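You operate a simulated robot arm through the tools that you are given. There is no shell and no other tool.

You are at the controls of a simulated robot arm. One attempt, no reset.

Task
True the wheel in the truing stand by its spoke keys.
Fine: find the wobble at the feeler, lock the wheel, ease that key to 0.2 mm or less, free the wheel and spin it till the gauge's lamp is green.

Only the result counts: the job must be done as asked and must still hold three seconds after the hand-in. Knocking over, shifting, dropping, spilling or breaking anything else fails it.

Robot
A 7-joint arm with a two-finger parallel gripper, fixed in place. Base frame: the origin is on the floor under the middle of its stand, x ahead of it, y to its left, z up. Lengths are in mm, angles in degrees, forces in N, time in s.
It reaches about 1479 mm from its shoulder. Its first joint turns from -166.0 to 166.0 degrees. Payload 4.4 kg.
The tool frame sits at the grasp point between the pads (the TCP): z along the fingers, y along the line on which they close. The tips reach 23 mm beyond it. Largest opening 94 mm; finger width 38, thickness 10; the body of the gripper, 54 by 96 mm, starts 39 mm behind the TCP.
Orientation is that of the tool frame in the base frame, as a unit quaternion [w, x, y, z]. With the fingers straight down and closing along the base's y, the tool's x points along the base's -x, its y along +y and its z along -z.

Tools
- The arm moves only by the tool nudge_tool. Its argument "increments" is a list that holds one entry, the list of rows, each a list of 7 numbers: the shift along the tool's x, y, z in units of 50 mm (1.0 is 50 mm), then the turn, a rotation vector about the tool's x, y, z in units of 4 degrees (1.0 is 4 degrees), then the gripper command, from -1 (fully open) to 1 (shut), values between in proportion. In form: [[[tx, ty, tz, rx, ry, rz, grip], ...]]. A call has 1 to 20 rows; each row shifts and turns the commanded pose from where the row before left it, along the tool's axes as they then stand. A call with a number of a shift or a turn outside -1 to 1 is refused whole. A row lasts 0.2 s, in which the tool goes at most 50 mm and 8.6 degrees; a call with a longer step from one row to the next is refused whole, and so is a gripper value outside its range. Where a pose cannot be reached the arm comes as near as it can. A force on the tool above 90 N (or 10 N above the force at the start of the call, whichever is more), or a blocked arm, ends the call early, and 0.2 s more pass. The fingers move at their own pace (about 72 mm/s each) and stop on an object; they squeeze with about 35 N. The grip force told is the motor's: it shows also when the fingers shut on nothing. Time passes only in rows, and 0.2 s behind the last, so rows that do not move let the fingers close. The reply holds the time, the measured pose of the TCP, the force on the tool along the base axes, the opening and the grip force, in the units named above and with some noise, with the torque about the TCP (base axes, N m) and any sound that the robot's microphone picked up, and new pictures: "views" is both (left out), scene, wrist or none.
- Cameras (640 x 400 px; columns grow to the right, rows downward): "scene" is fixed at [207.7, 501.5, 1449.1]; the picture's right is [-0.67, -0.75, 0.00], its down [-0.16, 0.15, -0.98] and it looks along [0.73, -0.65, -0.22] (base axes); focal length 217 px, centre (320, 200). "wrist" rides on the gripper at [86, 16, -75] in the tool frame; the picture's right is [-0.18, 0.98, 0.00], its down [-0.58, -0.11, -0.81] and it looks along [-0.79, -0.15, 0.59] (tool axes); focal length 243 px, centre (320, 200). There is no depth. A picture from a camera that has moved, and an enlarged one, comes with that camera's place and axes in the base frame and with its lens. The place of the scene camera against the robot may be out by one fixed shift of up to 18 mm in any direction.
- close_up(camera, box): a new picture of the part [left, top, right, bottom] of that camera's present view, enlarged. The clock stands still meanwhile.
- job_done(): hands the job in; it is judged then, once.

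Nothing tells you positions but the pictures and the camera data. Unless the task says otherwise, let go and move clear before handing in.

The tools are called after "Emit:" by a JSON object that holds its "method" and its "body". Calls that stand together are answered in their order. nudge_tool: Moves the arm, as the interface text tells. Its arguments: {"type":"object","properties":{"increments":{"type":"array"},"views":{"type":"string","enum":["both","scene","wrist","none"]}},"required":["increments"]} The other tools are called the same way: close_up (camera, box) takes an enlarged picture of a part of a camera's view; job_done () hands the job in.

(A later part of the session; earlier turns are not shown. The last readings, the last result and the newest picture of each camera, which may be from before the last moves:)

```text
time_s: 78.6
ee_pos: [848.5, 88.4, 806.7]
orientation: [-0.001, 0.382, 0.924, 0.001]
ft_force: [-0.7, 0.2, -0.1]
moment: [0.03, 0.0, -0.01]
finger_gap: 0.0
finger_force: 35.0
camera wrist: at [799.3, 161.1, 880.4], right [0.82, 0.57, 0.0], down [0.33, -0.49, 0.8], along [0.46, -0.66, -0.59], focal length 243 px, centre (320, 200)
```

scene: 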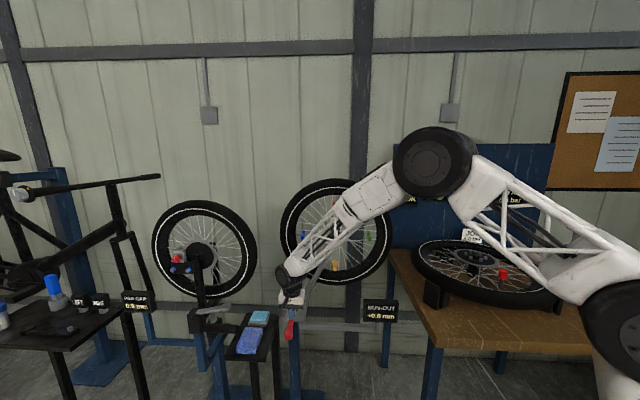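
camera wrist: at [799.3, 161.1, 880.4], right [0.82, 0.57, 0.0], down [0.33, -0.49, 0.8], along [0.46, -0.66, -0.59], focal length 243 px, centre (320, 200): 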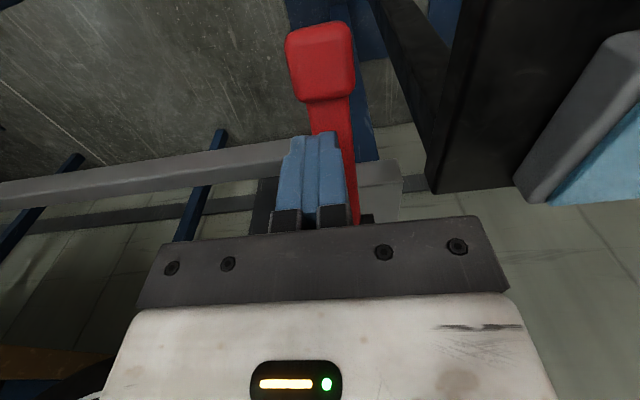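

Emit:
{"method": "nudge_tool", "body": {"increments": [[[0, 0, 0.1, 0, 0, 0, 1], [0, 0, 0.1, 0, 0, 0, 1], [0, 0, 0.1, 0, 0, 0, 1], [0, 0, 0, 0, 0, 0, 1]]], "views": "wrist"}}

```text
time_s: 79.3
ee_pos: [851.8, 88.1, 802.0]
orientation: [0.001, 0.382, 0.924, 0.004]
ft_force: [-4.4, 3.7, 22.2]
moment: [-0.17, -0.14, -0.04]
finger_gap: 0.1
finger_force: 34.7
stopped in row 3: the force on the tool passed its limit at 104 N (the readings are from after the stop); the commanded pose is now the measured one
camera wrist: at [801.3, 160.9, 875.8], right [0.82, 0.57, 0.01], down [0.33, -0.49, 0.81], along [0.46, -0.66, -0.59], focal length 243 px, centre (320, 200)
```

wrist: 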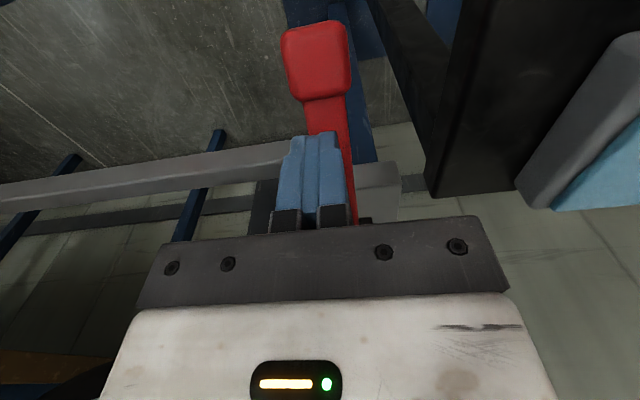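

The push met a hard stop at over 90 N, so the lever seems to be at its lower end. I'll raise clear and look at it again.

Emit:
{"method": "nudge_tool", "body": {"increments": [[[0, 0, -0.5, 0, 0, 0, 1], [0.3, 0, -0.8, 0, 0, 0, 1], [0.3, 0.1, -0.8, 0, 0, 0, -0.06], [0.24, 0.17, -0.44, 0, 0, 0, -0.06], [0, 0, 0, 0, 0, 0, -0.06], [0, 0, 0, 0, 0, 0, -0.06]]], "views": "both"}}

Emit:
{"method": "close_up", "body": {"camera": "wrist", "box": [220, 30, 460, 180]}}

Emit:
{"method": "close_up", "body": {"camera": "scene", "box": [270, 290, 410, 345]}}

```text
time_s: 80.7
ee_pos: [831.8, 125.3, 927.9]
orientation: [-0.001, 0.381, 0.925, 0.003]
ft_force: [0.1, -0.3, 0.2]
moment: [-0.04, -0.03, -0.02]
finger_gap: 50.0
finger_force: 0.1
camera wrist: at [781.8, 198.0, 1001.3], right [0.82, 0.57, 0.0], down [0.33, -0.49, 0.81], along [0.46, -0.66, -0.59], focal length 243 px, centre (320, 200)
```

scene: 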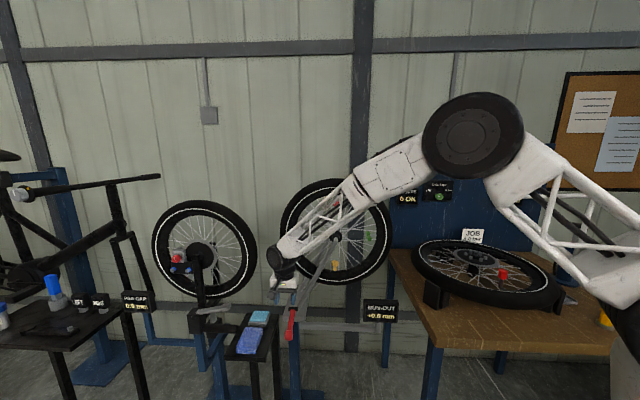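
wrist: 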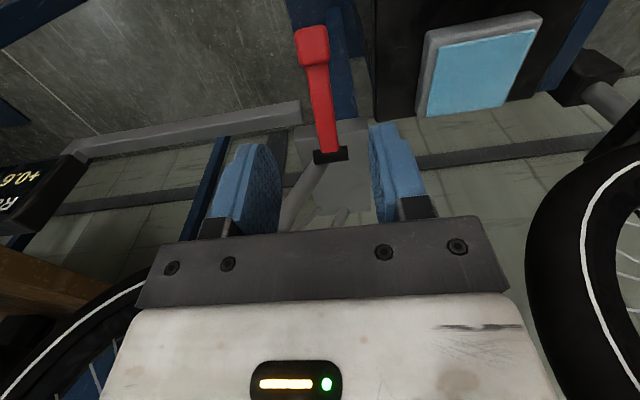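

```text
2.67 times, centred on (340, 105) of wrist
camera zoom: at [781.8, 198.0, 1001.3], right [0.82, 0.57, 0.0], down [0.33, -0.49, 0.81], along [0.46, -0.66, -0.59], focal length 647 px, centre (267, 453)
```

zoom: 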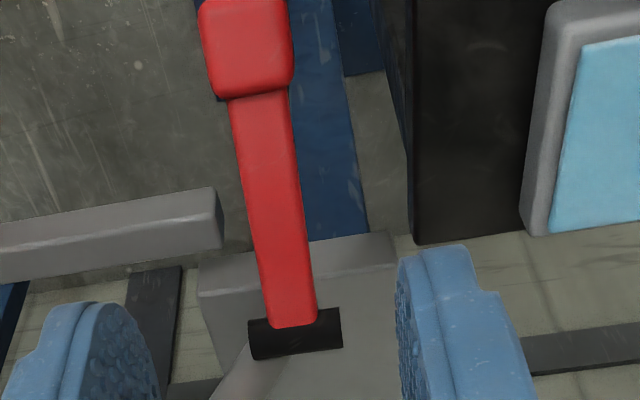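

```text
4.57 times, centred on (340, 318) of scene
camera zoom: at [207.7, 501.5, 1449.1], right [-0.67, -0.75, 0.0], down [-0.16, 0.15, -0.98], along [0.73, -0.65, -0.22], focal length 992 px, centre (229, -337)
```

zoom: 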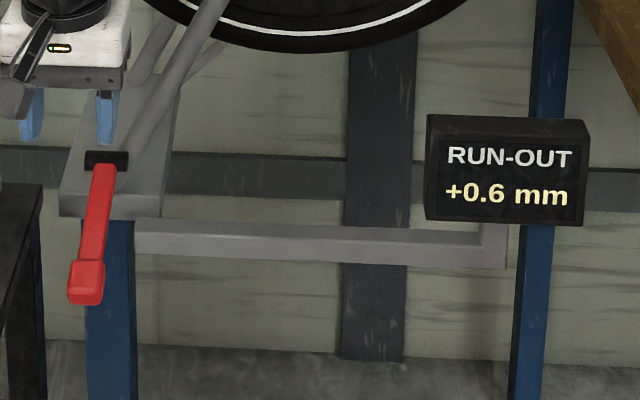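

The lever is now fully down (about -24°), which I take as the locked position; I'll confirm when loading the wheel. Next I move in front of the yellow key and pitch the gripper to horizontal, staying clear of the stand's front leg.

Emit:
{"method": "nudge_tool", "body": {"increments": [[[0, 0, -0.6, 0, 0, 0, -0.4], [-0.1, -0.78, -0.2, 0, 0, 0, -0.4], [-0.18, -0.78, -0.2, 0, 0, 0, -0.4], [-0.18, -0.78, -0.2, 0, 0, 0, -0.4], [-0.18, -0.78, -0.2, 0, 0, 0, -0.4], [-0.18, -0.78, 0, 0, 0, 0, -0.4], [0, 0, 0, 0, 0, 0, -0.4], [0, 0, 0, 0, 0, 0, -0.4]]], "views": "both"}}

```text
time_s: 82.5
ee_pos: [721.4, -40.8, 994.3]
orientation: [0.001, 0.382, 0.924, 0.003]
ft_force: [0.9, -0.1, -0.6]
moment: [-0.03, -0.01, -0.02]
finger_gap: 65.9
finger_force: 0.0
camera wrist: at [670.6, 30.5, 1068.8], right [0.82, 0.57, 0.0], down [0.33, -0.49, 0.81], along [0.46, -0.66, -0.59], focal length 243 px, centre (320, 200)
```

scene: 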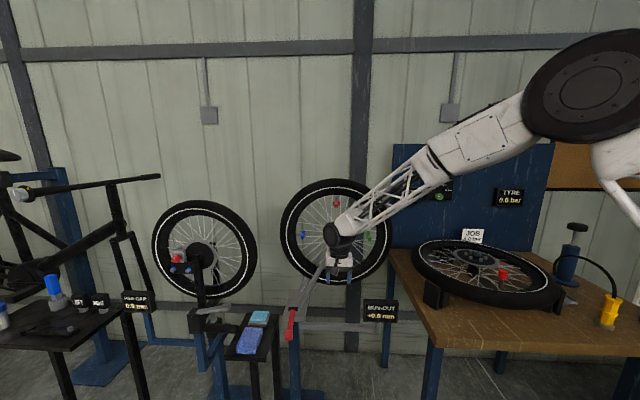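
wrist: 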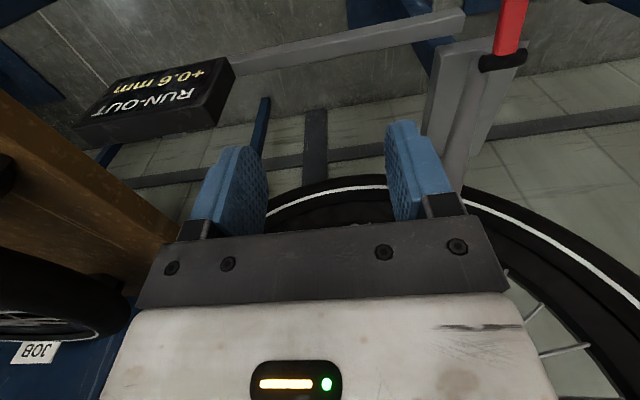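

Emit:
{"method": "nudge_tool", "body": {"increments": [[[0, 0, 0, 0, -1, 0, -0.4], [0, 0, 0, 0, -1, 0, -0.4], [0, 0, 0, 0, -1, 0, -0.4], [0, 0, 0, 0, -1, 0, -0.4], [0, 0, 0, 0, -1, 0, -0.4], [0, 0, 0, 0, -1, 0, -0.4], [0, 0, 0, 0, -1, 0, -0.4], [0, 0, 0, 0, -1, 0, -0.4], [0, 0, 0, 0, -1, 0, -0.4], [0, 0, 0, 0, -1, 0, -0.4], [0, 0, 0, 0, -1, 0, -0.4], [0, 0, 0, 0, 0, 0, -0.4]]], "views": "both"}}

```text
time_s: 85.1
ee_pos: [722.1, -40.4, 995.8]
orientation: [0.347, 0.356, 0.856, -0.142]
ft_force: [0.7, 0.3, 0.2]
moment: [-0.01, 0.02, 0.02]
finger_gap: 65.8
finger_force: 0.0
camera wrist: at [652.0, 52.1, 989.0], right [0.79, 0.6, 0.13], down [-0.18, 0.02, 0.98], along [0.59, -0.8, 0.12], focal length 243 px, centre (320, 200)
```

scene: 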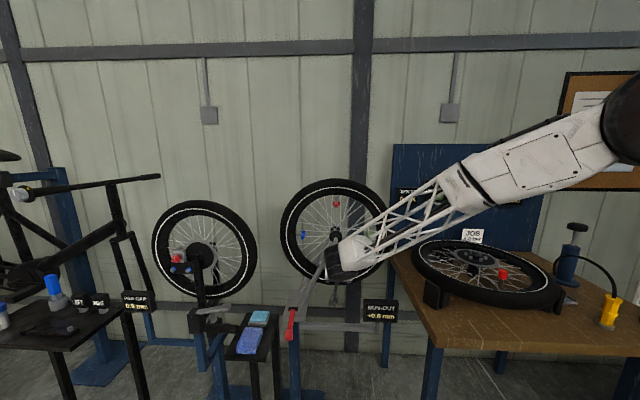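
wrist: 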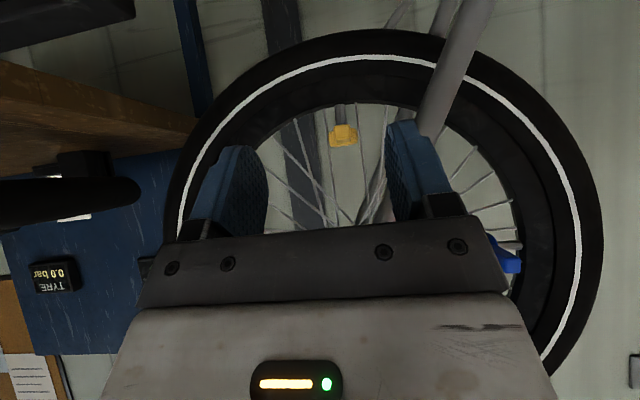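

The yellow key is seen where expected, tip near (812, -116, 962). I'll finish pitching to horizontal.

Emit:
{"method": "nudge_tool", "body": {"increments": [[[0, 0, 0, 0, -1, 0, -0.4], [0, 0, 0, 0, -1, 0, -0.4], [0, 0, 0, 0, -1, 0, -0.4], [0, 0, 0, 0, -1, 0, -0.4], [0, 0, 0, 0, -1, 0, -0.4], [0, 0, 0, 0, -1, 0, -0.4], [0, 0, 0, 0, -1, 0, -0.4], [0, 0, 0, 0, -1, 0, -0.4], [0, 0, 0, 0, -1, 0, -0.4], [0, 0, 0, 0, -1, 0, -0.4], [0, 0, 0, 0, -1, 0, -0.4], [0, 0, 0, 0, -0.5, 0, -0.4], [0, 0, 0, 0, 0, 0, -0.4]]], "views": "both"}}

```text
time_s: 87.9
ee_pos: [723.7, -42.8, 996.2]
orientation: [0.654, 0.271, 0.653, -0.268]
ft_force: [-0.5, 0.0, 0.3]
moment: [0.0, -0.02, 0.03]
finger_gap: 65.9
finger_force: 0.1
camera wrist: at [680.6, 23.0, 908.8], right [0.69, 0.7, 0.19], down [-0.65, 0.49, 0.58], along [0.31, -0.53, 0.79], focal length 243 px, centre (320, 200)
```

scene: 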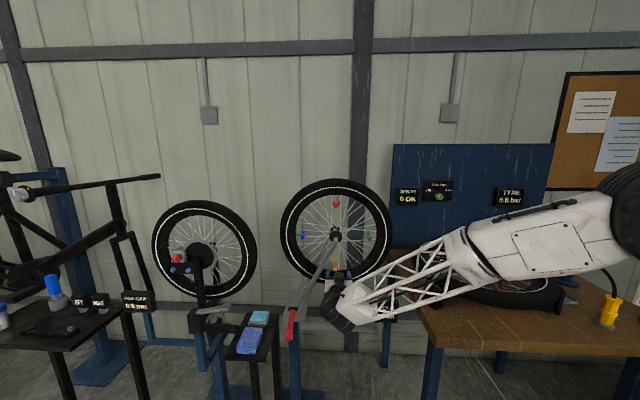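
wrist: 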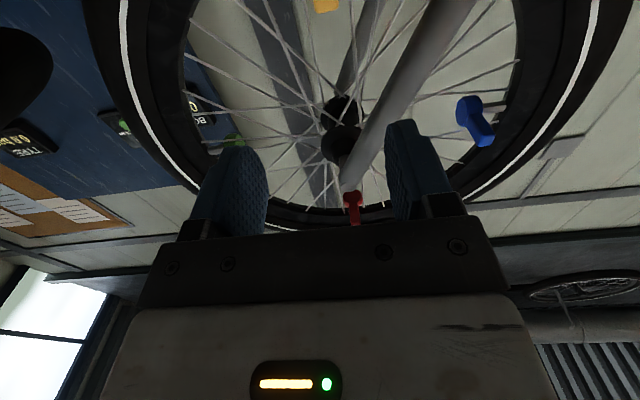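

The tool is horizontal now, but the gripper body would come close to the stand's leg. I'll lower to the key's height, pitch a further 20° so the body comes from below, and narrow the fingers.

Emit:
{"method": "nudge_tool", "body": {"increments": [[[0.34, 0.08, 0, 0, 0, 0, 0.15], [0.34, 0.08, 0, 0, 0, 0, 0.15], [0, 0, 0, 0, -1, 0, 0.15], [0, 0, 0, 0, -1, 0, 0.15], [0, 0, 0, 0, -1, 0, 0.15], [0, 0, 0, 0, -1, 0, 0.15], [0, 0, 0, 0, -1, 0, 0.15], [0, 0, 0, 0, 0, 0, 0.15]]], "views": "both"}}

```text
time_s: 89.7
ee_pos: [729.6, -35.8, 961.0]
orientation: [0.758, 0.22, 0.529, -0.311]
ft_force: [0.4, -0.2, -0.6]
moment: [0.02, -0.02, -0.01]
finger_gap: 39.8
finger_force: 0.0
camera wrist: at [710.9, 6.1, 854.4], right [0.65, 0.74, 0.18], down [-0.75, 0.6, 0.27], along [0.09, -0.31, 0.95], focal length 243 px, centre (320, 200)
```

scene: 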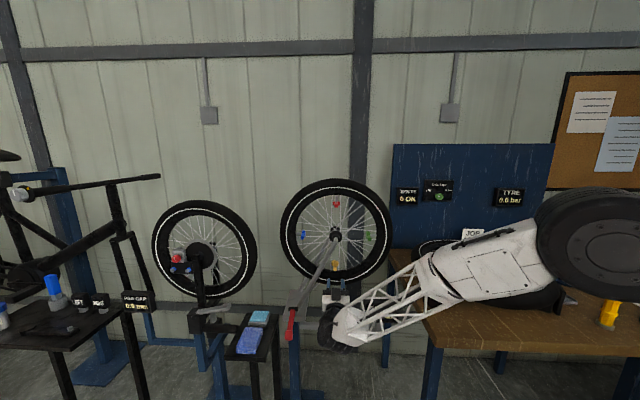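
wrist: 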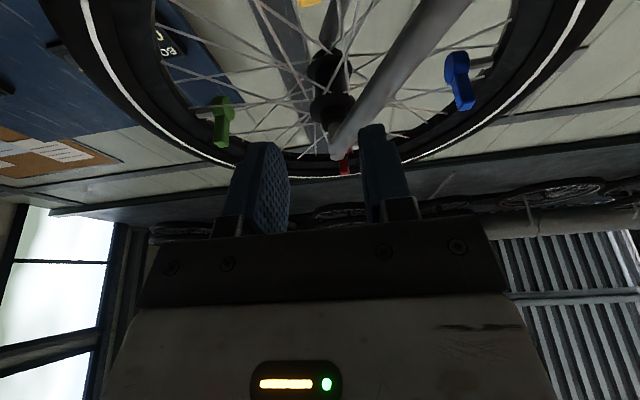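

Emit:
{"method": "nudge_tool", "body": {"increments": [[[0.195, 0, 0.535, 0, 0, 0, 0.15], [0.195, 0, 0.535, 0, 0, 0, 0.15], [0, 0, 0, 0, 0, 0, 0.15]]], "views": "both"}}

```text
time_s: 90.5
ee_pos: [768.5, -76.6, 964.0]
orientation: [0.757, 0.222, 0.53, -0.312]
ft_force: [0.1, 0.2, 0.9]
moment: [0.02, -0.02, 0.0]
finger_gap: 40.2
finger_force: 0.1
camera wrist: at [752.0, -35.7, 855.2], right [0.65, 0.74, 0.18], down [-0.75, 0.6, 0.27], along [0.09, -0.31, 0.95], focal length 243 px, centre (320, 200)
```

scene: 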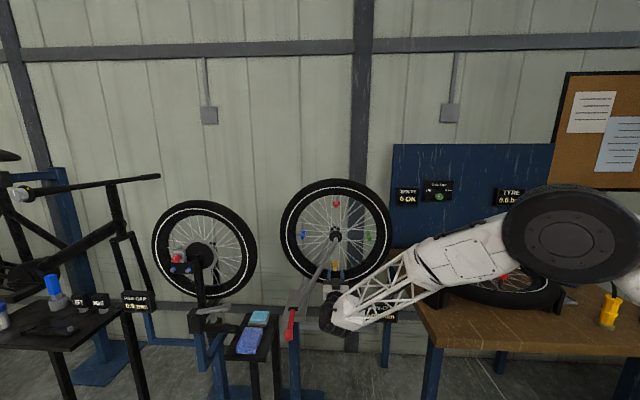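
wrist: 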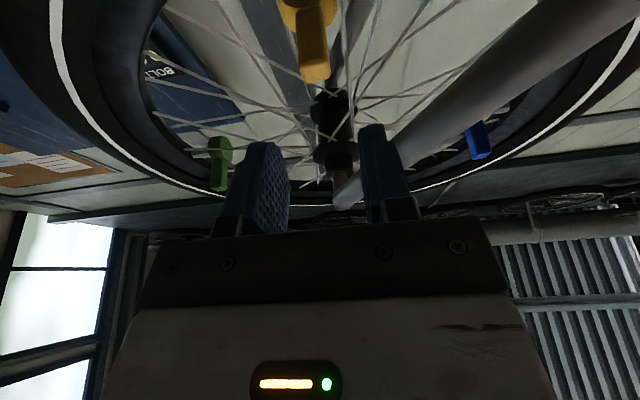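

Emit:
{"method": "nudge_tool", "body": {"increments": [[[0.2, 0.02, 0.5, 0, 0, 0, 0.15], [0.2, 0.02, 0.5, 0, 0, 0, 0.15], [0, 0, 0, 0, 0, 0, 0.15]]], "views": "both"}}

```text
time_s: 91.3
ee_pos: [808.5, -115.7, 957.9]
orientation: [0.757, 0.221, 0.531, -0.311]
ft_force: [0.6, 0.4, 0.3]
moment: [-0.04, 0.01, -0.01]
finger_gap: 40.0
finger_force: 0.1
camera wrist: at [790.4, -74.2, 850.6], right [0.65, 0.74, 0.18], down [-0.75, 0.6, 0.27], along [0.09, -0.31, 0.95], focal length 243 px, centre (320, 200)
```

scene: 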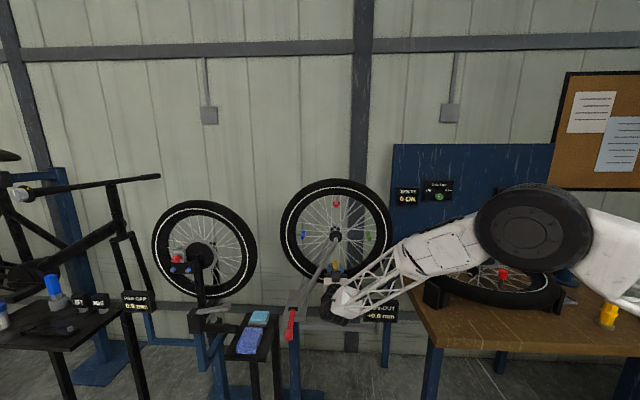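
wrist: 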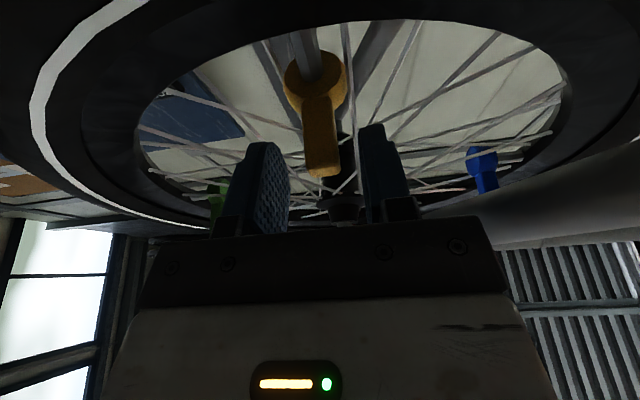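

The yellow key's tab lies between the fingers and the gauge is visible. I'll close on the tab and turn the key a little toward -u to see which way the reading goes.

Emit:
{"method": "nudge_tool", "body": {"increments": [[[0, 0, 0, 0, 0, 0, 0.5], [0, 0, 0, 0, 0, 0, 0.8], [0, 0, 0, 0, 0, 0, 0.8], [0, 0, 0, 0, 0, 0, 0.8]]], "views": "wrist"}}

Emit:
{"method": "close_up", "body": {"camera": "scene", "box": [270, 170, 410, 330]}}

```text
time_s: 92.3
ee_pos: [809.1, -115.5, 958.4]
orientation: [0.758, 0.22, 0.53, -0.311]
ft_force: [14.6, 7.0, -2.0]
moment: [0.09, 0.49, 0.86]
finger_gap: 15.8
finger_force: 45.2
camera wrist: at [790.5, -73.7, 850.6], right [0.65, 0.74, 0.18], down [-0.76, 0.6, 0.27], along [0.09, -0.31, 0.95], focal length 243 px, centre (320, 200)
```

wrist: 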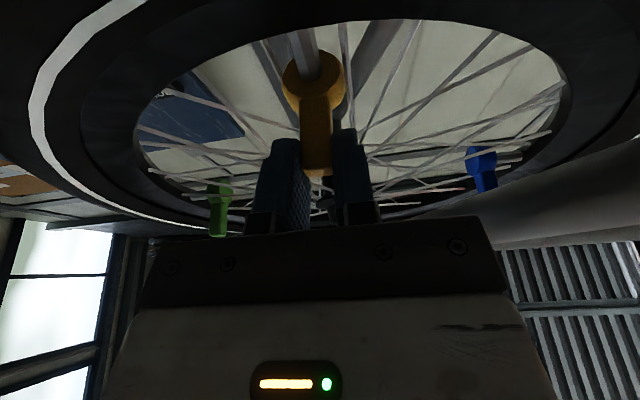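

```text
2.50 times, centred on (340, 250) of scene
camera zoom: at [207.7, 501.5, 1449.1], right [-0.67, -0.75, 0.0], down [-0.16, 0.15, -0.98], along [0.73, -0.65, -0.22], focal length 542 px, centre (270, 75)
```

zoom: 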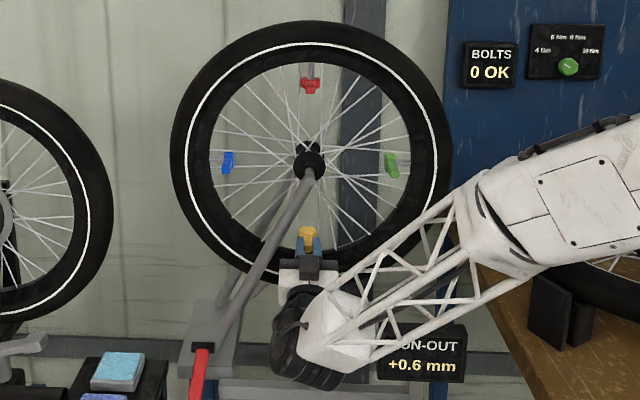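

Emit:
{"method": "nudge_tool", "body": {"increments": [[[0, -0.039, 0, -0.47, 0, 0.171, 0.8], [0, -0.078, 0.002, -0.94, 0, 0.342, 0.8], [0, -0.078, 0.002, -0.94, 0, 0.342, 0.8], [0, 0, 0, 0, 0, 0, 0.8]]], "views": "wrist"}}

Emit:
{"method": "close_up", "body": {"camera": "scene", "box": [270, 170, 410, 330]}}

```text
time_s: 93.3
ee_pos: [801.2, -121.3, 957.9]
orientation: [0.781, 0.175, 0.547, -0.245]
ft_force: [27.4, -33.8, -7.6]
moment: [-0.34, 0.24, -0.73]
finger_gap: 15.9
finger_force: 45.1
camera wrist: at [777.3, -83.9, 850.8], right [0.51, 0.84, 0.18], down [-0.85, 0.46, 0.27], along [0.15, -0.29, 0.95], focal length 243 px, centre (320, 200)
```

wrist: 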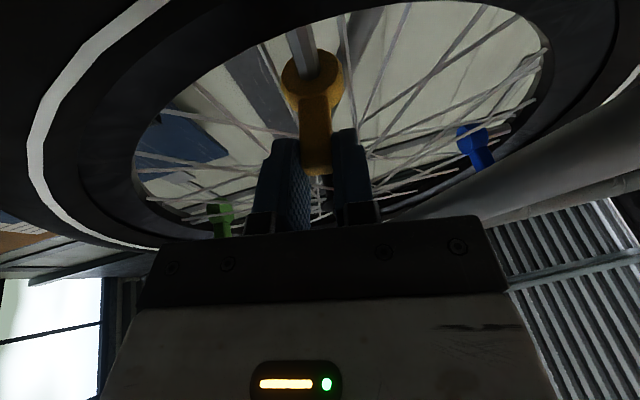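

```text
2.50 times, centred on (340, 250) of scene
camera zoom: at [207.7, 501.5, 1449.1], right [-0.67, -0.75, 0.0], down [-0.16, 0.15, -0.98], along [0.73, -0.65, -0.22], focal length 542 px, centre (270, 75)
```

zoom: 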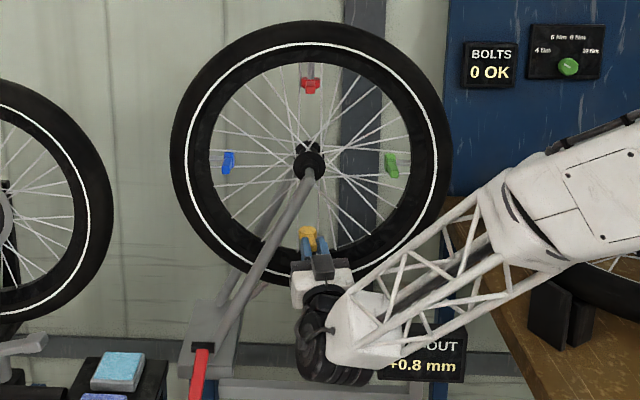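

Turning that way raised the reading to +0.8 while the wheel held still, so the lock works and the key must go the other way by about 30°. The leg is on that side, so I'll release, back off, and push the tab with closed fingers from its other side.

Emit:
{"method": "nudge_tool", "body": {"increments": [[[0, 0, 0, 0, 0, 0, 0.15], [0, 0, 0, 0, 0, 0, 0.15], [0, 0, -0.5, 0, 0, 0, 0.15], [0, 0, -0.5, 0, 0, 0, 0.15], [0, -0.3, 0, 0, 0, 0, 1], [0, -0.3, 0, 0, 0, 0, 1], [0, 0, 0, 0, 0, 0, 1], [0, 0, 0, 0, 0, 0, 1]]], "views": "both"}}

Emit:
{"method": "close_up", "body": {"camera": "scene", "box": [270, 170, 410, 330]}}

```text
time_s: 95.1
ee_pos: [747.2, -117.8, 942.6]
orientation: [0.782, 0.174, 0.546, -0.245]
ft_force: [0.0, -0.1, 0.6]
moment: [-0.01, -0.02, 0.02]
finger_gap: 0.1
finger_force: 35.2
camera wrist: at [721.8, -80.3, 835.8], right [0.51, 0.84, 0.18], down [-0.85, 0.46, 0.27], along [0.15, -0.29, 0.95], focal length 243 px, centre (320, 200)
```

scene: 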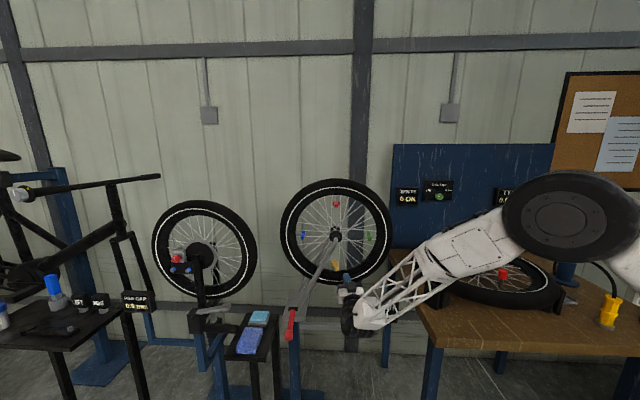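
wrist: 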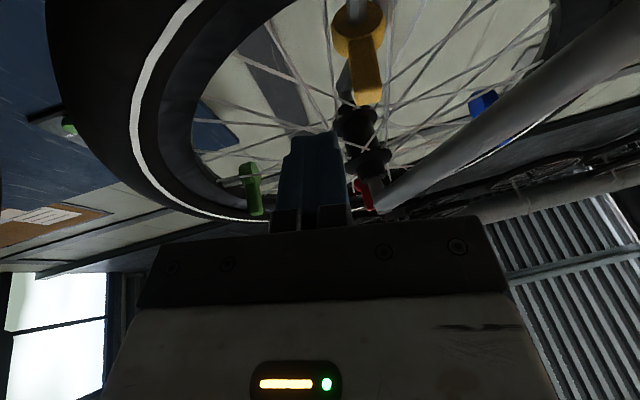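

```text
2.50 times, centred on (340, 250) of scene
camera zoom: at [207.7, 501.5, 1449.1], right [-0.67, -0.75, 0.0], down [-0.16, 0.15, -0.98], along [0.73, -0.65, -0.22], focal length 542 px, centre (270, 75)
```

zoom: 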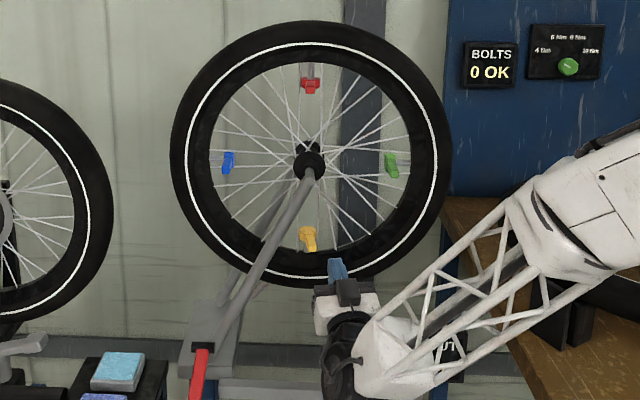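

Emit:
{"method": "nudge_tool", "body": {"increments": [[[0, 0, 0.45, 0, 0, 0, 1], [0, 0, 0.45, 0, 0, 0, 1], [0, 0, 0, 0, 0, 0, 1]]], "views": "wrist"}}

```text
time_s: 95.9
ee_pos: [780.4, -141.1, 958.4]
orientation: [0.782, 0.175, 0.546, -0.245]
ft_force: [0.5, 0.2, -0.2]
moment: [-0.03, -0.01, -0.03]
finger_gap: 0.0
finger_force: 34.8
camera wrist: at [756.6, -103.8, 850.7], right [0.51, 0.84, 0.18], down [-0.85, 0.46, 0.27], along [0.15, -0.29, 0.95], focal length 243 px, centre (320, 200)
```

wrist: 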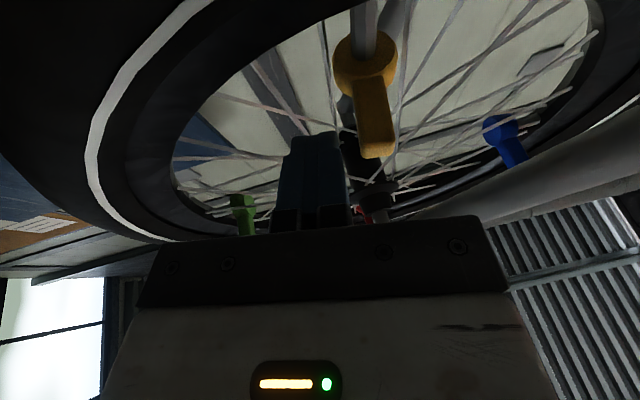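

Emit:
{"method": "nudge_tool", "body": {"increments": [[[0, 0, 0.12, 0, 0, 0, 1], [0, 0.2, 0, 0, 0, 0, 1], [0, 0.14, 0, 0, 0, 0, 1], [0, 0.1, 0, 0, 0, 0, 1], [0, 0, 0, 0, 0, 0, 1]]], "views": "wrist"}}

Emit:
{"method": "close_up", "body": {"camera": "scene", "box": [270, 170, 410, 330]}}

```text
time_s: 97.1
ee_pos: [797.8, -125.8, 960.0]
orientation: [0.781, 0.175, 0.547, -0.245]
ft_force: [0.3, -1.0, -0.3]
moment: [-0.01, 0.03, -0.03]
finger_gap: 0.1
finger_force: 34.9
camera wrist: at [773.1, -87.6, 852.5], right [0.51, 0.84, 0.18], down [-0.85, 0.46, 0.27], along [0.15, -0.29, 0.95], focal length 243 px, centre (320, 200)
```

wrist: 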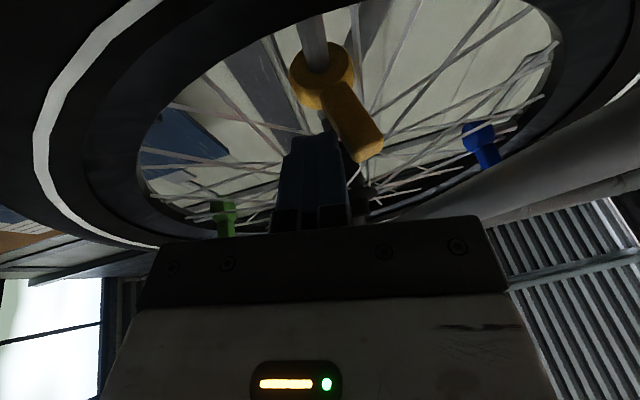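

```text
2.50 times, centred on (340, 250) of scene
camera zoom: at [207.7, 501.5, 1449.1], right [-0.67, -0.75, 0.0], down [-0.16, 0.15, -0.98], along [0.73, -0.65, -0.22], focal length 542 px, centre (270, 75)
```

zoom: 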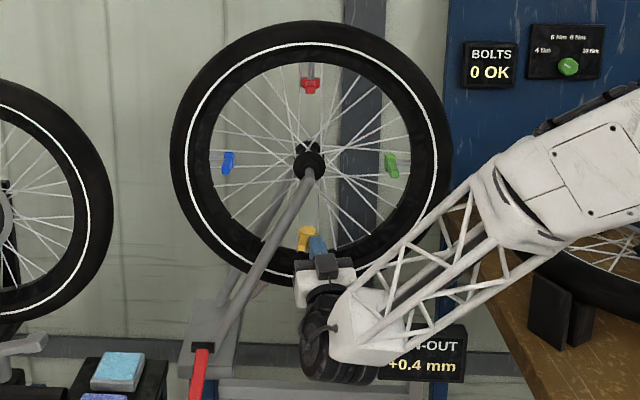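

Pushing that way lowered it to +0.4 mm. I'll continue in small steps.

Emit:
{"method": "nudge_tool", "body": {"increments": [[[0, 0.08, 0, 0, 0, 0, 1], [0, 0.08, 0, 0, 0, 0, 1], [0, 0, 0, 0, 0, 0, 1]]], "views": "wrist"}}

Emit:
{"method": "close_up", "body": {"camera": "scene", "box": [270, 170, 410, 330]}}

```text
time_s: 97.9
ee_pos: [802.7, -119.2, 959.8]
orientation: [0.782, 0.174, 0.546, -0.244]
ft_force: [0.1, 0.0, 0.3]
moment: [-0.01, 0.02, 0.01]
finger_gap: 0.1
finger_force: 34.9
camera wrist: at [778.0, -81.8, 852.8], right [0.51, 0.84, 0.18], down [-0.85, 0.46, 0.27], along [0.15, -0.29, 0.95], focal length 243 px, centre (320, 200)
```

wrist: 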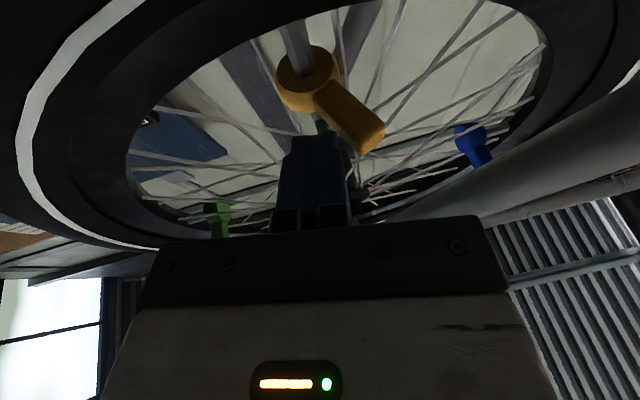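

```text
2.50 times, centred on (340, 250) of scene
camera zoom: at [207.7, 501.5, 1449.1], right [-0.67, -0.75, 0.0], down [-0.16, 0.15, -0.98], along [0.73, -0.65, -0.22], focal length 542 px, centre (270, 75)
```

zoom: 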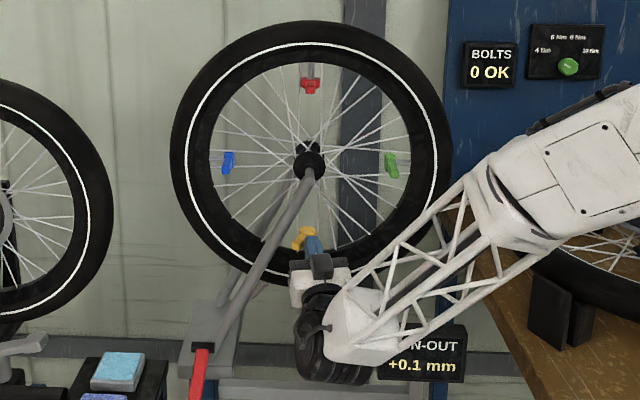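

Emit:
{"method": "nudge_tool", "body": {"increments": [[[0, 0.045, 0, 0, 0, 0, 1], [0, 0, 0, 0, 0, 0, 1]]], "views": "none"}}

Emit:
{"method": "close_up", "body": {"camera": "scene", "box": [270, 170, 410, 330]}}

```text
time_s: 98.5
ee_pos: [804.0, -117.5, 959.1]
orientation: [0.781, 0.174, 0.547, -0.244]
ft_force: [0.9, -0.7, 0.1]
moment: [0.0, 0.01, -0.01]
finger_gap: 0.2
finger_force: 35.4
```

```text
2.50 times, centred on (340, 250) of scene
camera zoom: at [207.7, 501.5, 1449.1], right [-0.67, -0.75, 0.0], down [-0.16, 0.15, -0.98], along [0.73, -0.65, -0.22], focal length 542 px, centre (270, 75)
```

zoom: 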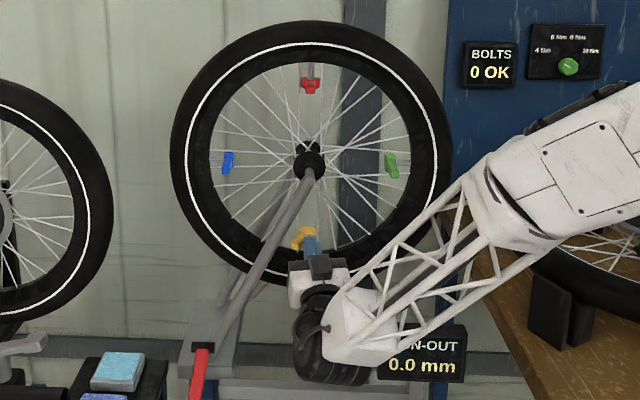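

The gauge now reads 0.0 mm with the wheel locked. I'll withdraw from the key carefully and bring the gripper back to pointing down for the lever.

Emit:
{"method": "nudge_tool", "body": {"increments": [[[0, -0.3, 0, 0, 0, 0, 1], [0, 0, -0.8, 0, 0, 0, 1], [0, 0, -0.8, 0, 0, 0, 1], [0, 0, -0.8, 0, 0, 0, 1], [0, 0, -0.3, 0, 0, 0, 1], [-0.47, 0, 0.17, 0.94, 0, -0.342, 1], [-0.47, 0, 0.17, 0.94, 0, -0.342, 1], [-0.47, 0, 0.17, 0.47, 0, -0.171, 1], [0, 0, 0, 0, 1, 0, 1], [0, 0, 0, 0, 1, 0, 1], [0, 0, 0, 0, 1, 0, 1], [0, 0, 0, 0, 1, 0, 1], [0, 0, 0, 0, 1, 0, 1], [0, 0, 0, 0, 0, 0, 1]]], "views": "scene"}}

Emit:
{"method": "close_up", "body": {"camera": "scene", "box": [270, 170, 410, 330]}}

```text
time_s: 101.5
ee_pos: [691.2, -58.5, 990.2]
orientation: [0.653, 0.272, 0.653, -0.269]
ft_force: [-0.2, -0.2, -0.6]
moment: [0.0, -0.01, 0.0]
finger_gap: 0.0
finger_force: 35.6
```

scene: 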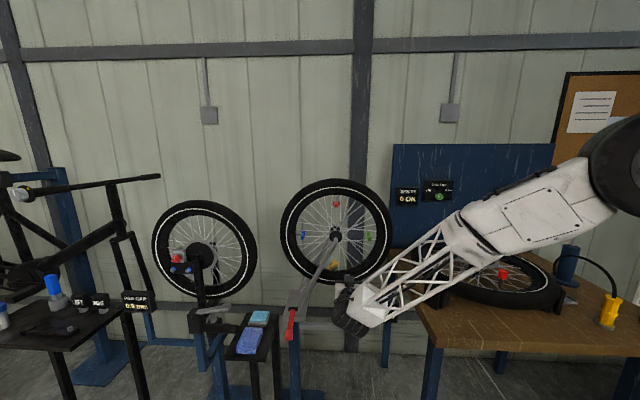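

```text
2.50 times, centred on (340, 250) of scene
camera zoom: at [207.7, 501.5, 1449.1], right [-0.67, -0.75, 0.0], down [-0.16, 0.15, -0.98], along [0.73, -0.65, -0.22], focal length 542 px, centre (270, 75)
```

zoom: 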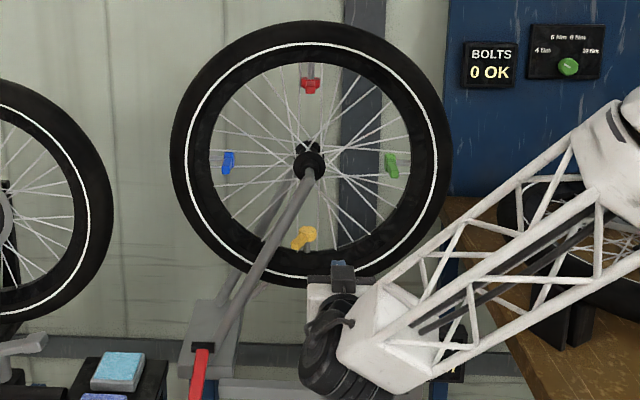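

Emit:
{"method": "nudge_tool", "body": {"increments": [[[0, 0, 0, 0, 1, 0, 0], [0, 0, 0, 0, 1, 0, 0], [0, 0, 0, 0, 1, 0, 0], [0, 0, 0, 0, 1, 0, 0], [0, 0, 0, 0, 1, 0, 0], [0, 0, 0, 0, 1, 0, 0], [0, 0, 0, 0, 1, 0, 0], [0, 0, 0, 0, 1, 0, 0], [0, 0, 0, 0, 1, 0, 0], [0, 0, 0, 0, 1, 0, 0], [0, 0, 0, 0, 1, 0, 0], [0, 0, 0, 0, 1, 0, 0], [0, 0, 0, 0, 1, 0, 0], [0, 0, 0, 0, 1, 0, 0], [0, 0, 0, 0, 1, 0, 0], [0, 0, 0, 0, 1, 0, 0], [0, 0, 0, 0, 1, 0, 0], [0, 0, 0, 0, 1, 0, 0], [0, 0, 0, 0, 1, 0, 0], [0, 0, 0, 0, 1, 0, 0]]], "views": "none"}}

Emit:
{"method": "nudge_tool", "body": {"increments": [[[0, 0, 0, 0, 1, 0, 0], [0, 0, 0, 0, 1, 0, 0], [0, 0, 0, 0, 0.5, 0, 0], [0, 0, 0, 0, 0, 0, 0]]], "views": "scene"}}

Emit:
{"method": "close_up", "body": {"camera": "scene", "box": [270, 170, 410, 330]}}

```text
time_s: 105.7
ee_pos: [690.8, -58.8, 988.5]
orientation: [0.081, 0.381, 0.921, -0.031]
ft_force: [0.1, -0.8, 0.3]
moment: [0.01, 0.03, 0.0]
finger_gap: 47.3
finger_force: 0.1
```

```text
time_s: 106.7
ee_pos: [690.6, -58.4, 988.5]
orientation: [0.0, 0.382, 0.924, 0.003]
ft_force: [-0.4, -0.5, 0.0]
moment: [0.01, -0.03, 0.0]
finger_gap: 47.1
finger_force: 0.0
```

scene: 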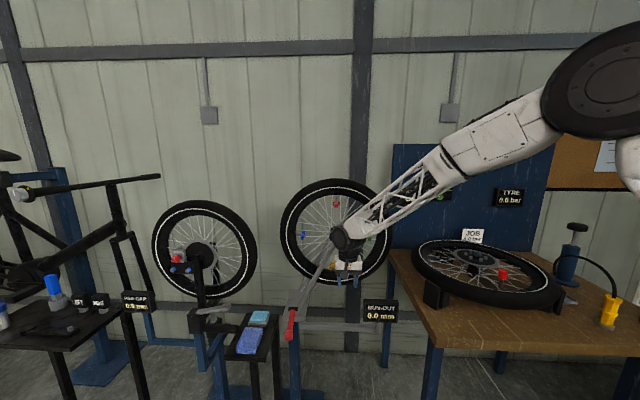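

```text
2.50 times, centred on (340, 250) of scene
camera zoom: at [207.7, 501.5, 1449.1], right [-0.67, -0.75, 0.0], down [-0.16, 0.15, -0.98], along [0.73, -0.65, -0.22], focal length 542 px, centre (270, 75)
```

zoom: 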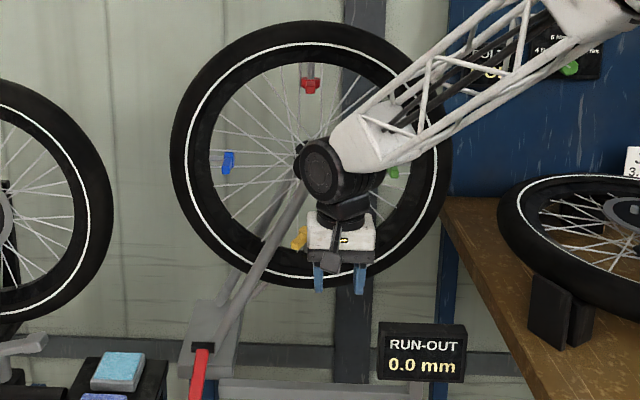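

Emit:
{"method": "nudge_tool", "body": {"increments": [[[0.12, 0.89, 0, 0, 0, 0, -0.06], [0.12, 0.89, 0, 0, 0, 0, -0.06], [0.12, 0.89, 0, 0, 0, 0, -0.06], [0.12, 0.89, 0, 0, 0, 0, -0.06], [0.12, 0.9, 0, 0, 0, 0, -0.06], [0, 0, 0.6, 0, 0, 0, -0.06], [0, 0, 0.6, 0, 0, 0, -0.06], [0, 0, 0, 0, 0, 0, -0.06], [0, 0, 0, 0, 0, 0, -0.06]]], "views": "wrist"}}

Emit:
{"method": "close_up", "body": {"camera": "wrist", "box": [220, 0, 460, 150]}}

```text
time_s: 108.7
ee_pos: [827.4, 119.6, 931.1]
orientation: [0.0, 0.382, 0.924, 0.003]
ft_force: [0.6, 0.4, -0.1]
moment: [-0.02, 0.03, -0.01]
finger_gap: 49.6
finger_force: 0.1
camera wrist: at [776.7, 193.1, 1004.7], right [0.82, 0.57, 0.0], down [0.33, -0.49, 0.81], along [0.46, -0.66, -0.59], focal length 243 px, centre (320, 200)
```

wrist: 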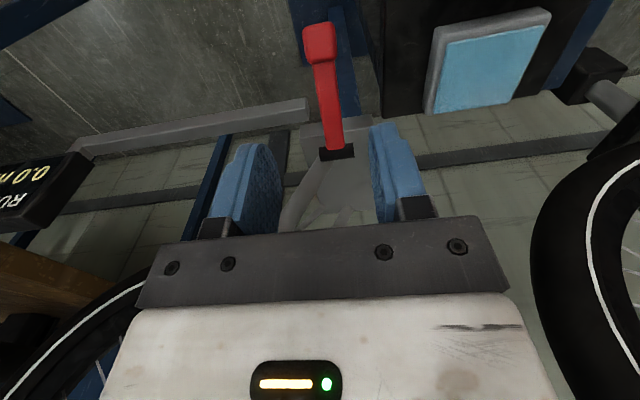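

```text
2.67 times, centred on (340, 75) of wrist
camera zoom: at [776.7, 193.1, 1004.7], right [0.82, 0.57, 0.0], down [0.33, -0.49, 0.81], along [0.46, -0.66, -0.59], focal length 647 px, centre (267, 533)
```

zoom: 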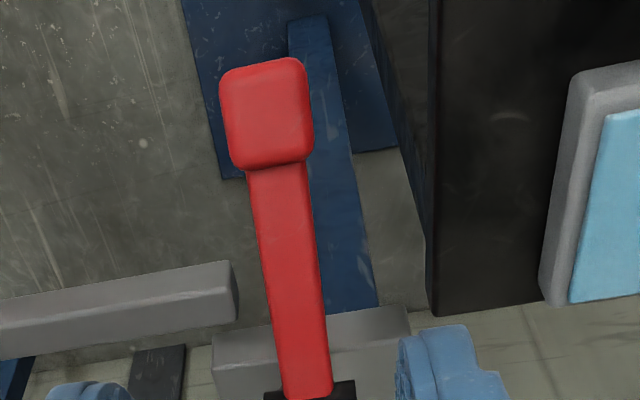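

Emit:
{"method": "nudge_tool", "body": {"increments": [[[-0.07, -0.015, 0, 0, 0, 0, -0.06], [0, 0, 0.8, 0, 0, 0, -0.06], [0, 0, 0.8, 0, 0, 0, -0.06], [0, 0, 0.8, 0, 0, 0, -0.06], [0, 0, 0.4, 0, 0, 0, -0.06], [0, 0, 0.36, 0, 0, 0, -0.06], [0, 0, 0, 0, 0, 0, -0.06]]], "views": "wrist"}}

```text
time_s: 110.3
ee_pos: [829.5, 119.9, 773.0]
orientation: [0.001, 0.383, 0.924, 0.003]
ft_force: [-0.5, 0.0, -0.3]
moment: [-0.02, 0.0, 0.0]
finger_gap: 49.7
finger_force: 0.1
camera wrist: at [778.4, 193.5, 847.2], right [0.82, 0.57, 0.01], down [0.33, -0.49, 0.81], along [0.46, -0.66, -0.59], focal length 243 px, centre (320, 200)
```

wrist: 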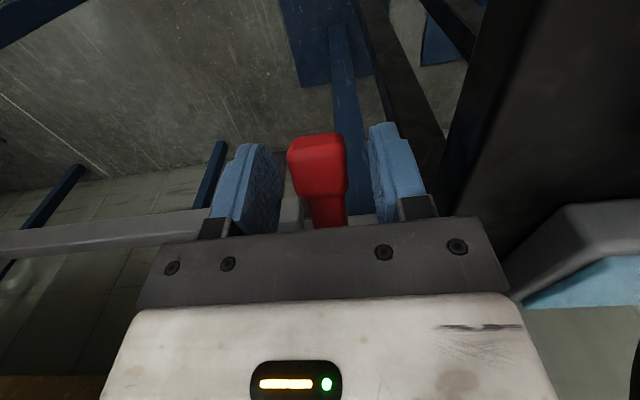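

Emit:
{"method": "nudge_tool", "body": {"increments": [[[0, -0.05, 0, 0, 0, 0, 0.2], [0, 0, 0, 0, 0, 0, 0.6], [0, 0, 0, 0, 0, 0, 0.6], [0.09, 0, -0.2, 0, 0, 0, 0.6], [0.07, 0, -0.2, 0, 0, 0, 0.6], [0.045, 0, -0.2, 0, 0, 0, 0.6], [0, 0, 0, 0, 0, 0, 0.6]]], "views": "wrist"}}

```text
time_s: 111.9
ee_pos: [823.2, 121.9, 802.8]
orientation: [0.001, 0.383, 0.924, 0.002]
ft_force: [32.3, 12.2, -1.7]
moment: [0.25, -0.33, -0.07]
finger_gap: 32.8
finger_force: 16.3
camera wrist: at [771.3, 196.2, 877.6], right [0.82, 0.57, 0.01], down [0.33, -0.49, 0.81], along [0.46, -0.66, -0.59], focal length 243 px, centre (320, 200)
```

wrist: 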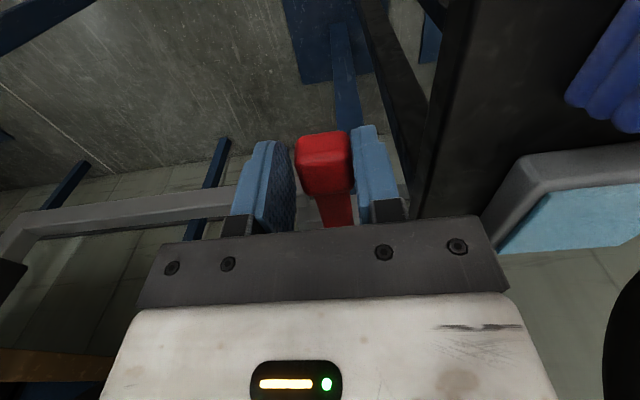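

Emit:
{"method": "nudge_tool", "body": {"increments": [[[0.02, 0.025, -0.2, 0, 0, 0, 0.8], [-0.01, 0, -0.2, 0, 0, 0, 0.8], [-0.04, 0, -0.2, 0, 0, 0, 0.8], [-0.05, 0, -0.15, 0, 0, 0, 0.8], [0, 0, 0, 0, 0, 0, 0.8]]], "views": "both"}}

```text
time_s: 113.1
ee_pos: [824.8, 123.8, 840.5]
orientation: [0.0, 0.382, 0.924, 0.003]
ft_force: [17.0, 41.2, -7.4]
moment: [1.54, 0.75, 0.32]
finger_gap: 29.4
finger_force: 44.9
camera wrist: at [773.9, 195.8, 913.5], right [0.82, 0.57, 0.0], down [0.33, -0.49, 0.8], along [0.46, -0.66, -0.59], focal length 243 px, centre (320, 200)
```

scene: 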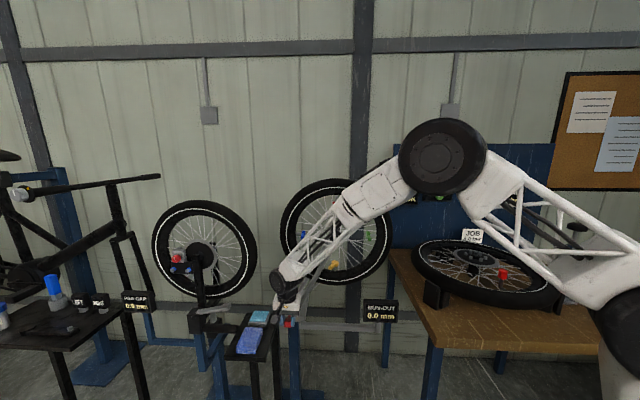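
wrist: 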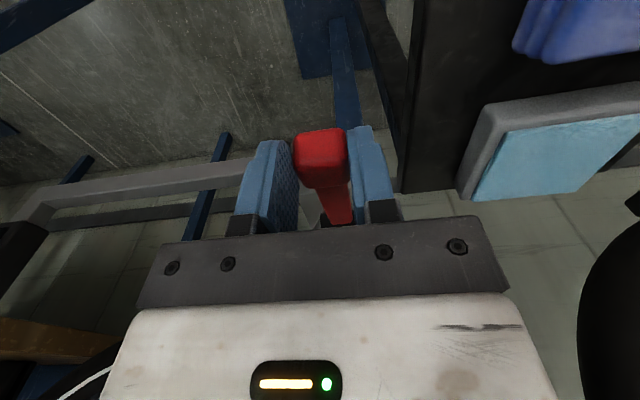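

Emit:
{"method": "nudge_tool", "body": {"increments": [[[-0.03, 0.02, -0.1, 0, 0, 0, 0.8], [-0.04, 0, -0.1, 0, 0, 0, 0.8], [0, 0, 0, 0, 0, 0, 0.8]]], "views": "none"}}

Emit:
{"method": "nudge_tool", "body": {"increments": [[[-0.04, 0, -0.1, 0, 0, 0, 0.8], [-0.04, 0, -0.1, 0, 0, 0, 0.8], [0, 0, 0, 0, 0, 0, 0.8]]], "views": "wrist"}}

```text
time_s: 113.9
ee_pos: [826.4, 121.2, 848.4]
orientation: [0.0, 0.383, 0.924, 0.002]
ft_force: [45.5, 15.6, -28.8]
moment: [0.81, 0.14, 0.13]
finger_gap: 29.6
finger_force: 44.6
```

```text
time_s: 114.7
ee_pos: [828.1, 119.7, 859.0]
orientation: [-0.001, 0.382, 0.924, 0.003]
ft_force: [9.3, 50.9, -32.4]
moment: [0.96, 0.05, 0.21]
finger_gap: 29.7
finger_force: 45.1
camera wrist: at [778.0, 191.8, 933.3], right [0.82, 0.57, 0.0], down [0.33, -0.49, 0.8], along [0.46, -0.66, -0.59], focal length 243 px, centre (320, 200)
```

wrist: 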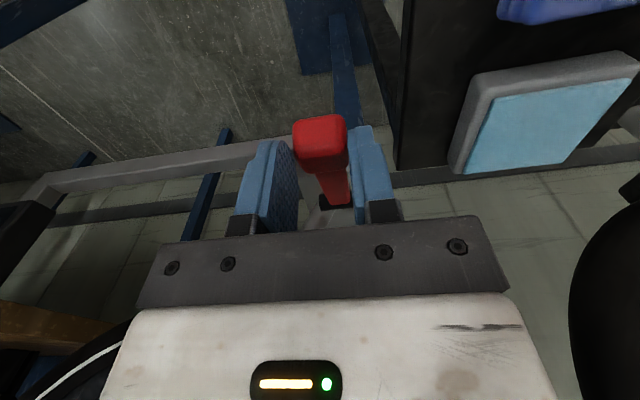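

The lever resists at the top with about 30 N and the fingers slip, so it's back at its upper (free) stop. I'll release and rise clear.

Emit:
{"method": "nudge_tool", "body": {"increments": [[[0, 0, 0, 0, 0, 0, -0.06], [0, 0, 0, 0, 0, 0, -0.06], [0, 0, -0.8, 0, 0, 0, -0.06], [0, 0, -0.8, 0, 0, 0, -0.06], [0.5, 0, -0.8, 0, 0, 0, -0.06], [0.5, 0, -0.8, 0, 0, 0, -0.06], [0.5, 0, -0.8, 0, 0, 0, -0.06], [0.5, 0, -0.8, 0, 0, 0, -0.06], [0, 0, 0, 0, 0, 0, -0.06]]], "views": "both"}}

Emit:
{"method": "close_up", "body": {"camera": "wrist", "box": [220, 30, 460, 180]}}

Emit:
{"method": "close_up", "body": {"camera": "scene", "box": [270, 290, 410, 345]}}

```text
time_s: 116.7
ee_pos: [756.3, 189.0, 1103.0]
orientation: [0.0, 0.382, 0.924, 0.003]
ft_force: [-0.2, 0.3, 0.4]
moment: [-0.01, -0.02, 0.0]
finger_gap: 49.7
finger_force: 0.0
camera wrist: at [705.3, 261.2, 1176.2], right [0.82, 0.57, 0.0], down [0.33, -0.49, 0.81], along [0.46, -0.66, -0.59], focal length 243 px, centre (320, 200)
```

scene: 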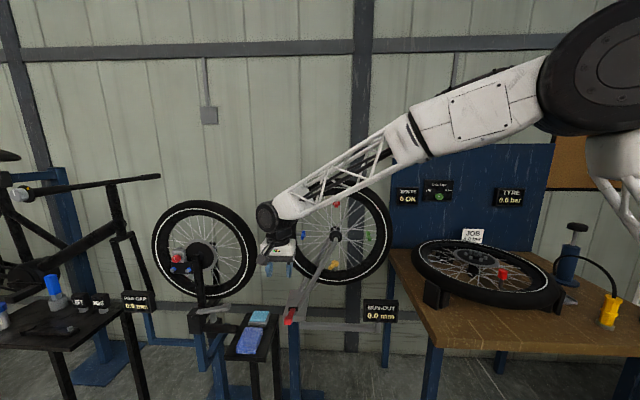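
wrist: 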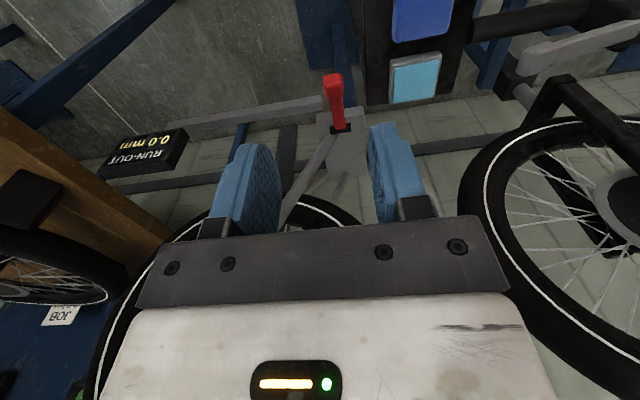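

```text
2.67 times, centred on (340, 105) of wrist
camera zoom: at [705.3, 261.2, 1176.2], right [0.82, 0.57, 0.0], down [0.33, -0.49, 0.81], along [0.46, -0.66, -0.59], focal length 647 px, centre (267, 453)
```

zoom: 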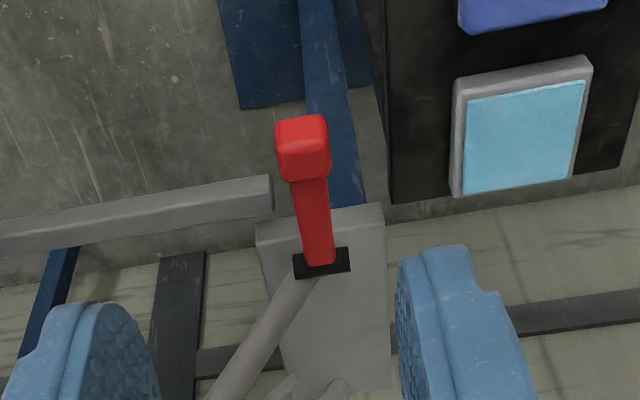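

```text
4.57 times, centred on (340, 318) of scene
camera zoom: at [207.7, 501.5, 1449.1], right [-0.67, -0.75, 0.0], down [-0.16, 0.15, -0.98], along [0.73, -0.65, -0.22], focal length 992 px, centre (229, -337)
```

zoom: 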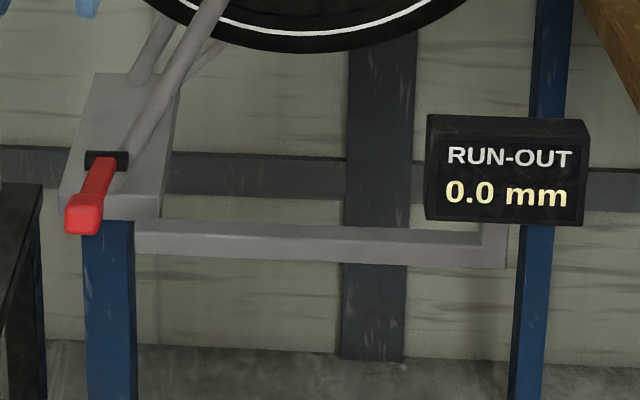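

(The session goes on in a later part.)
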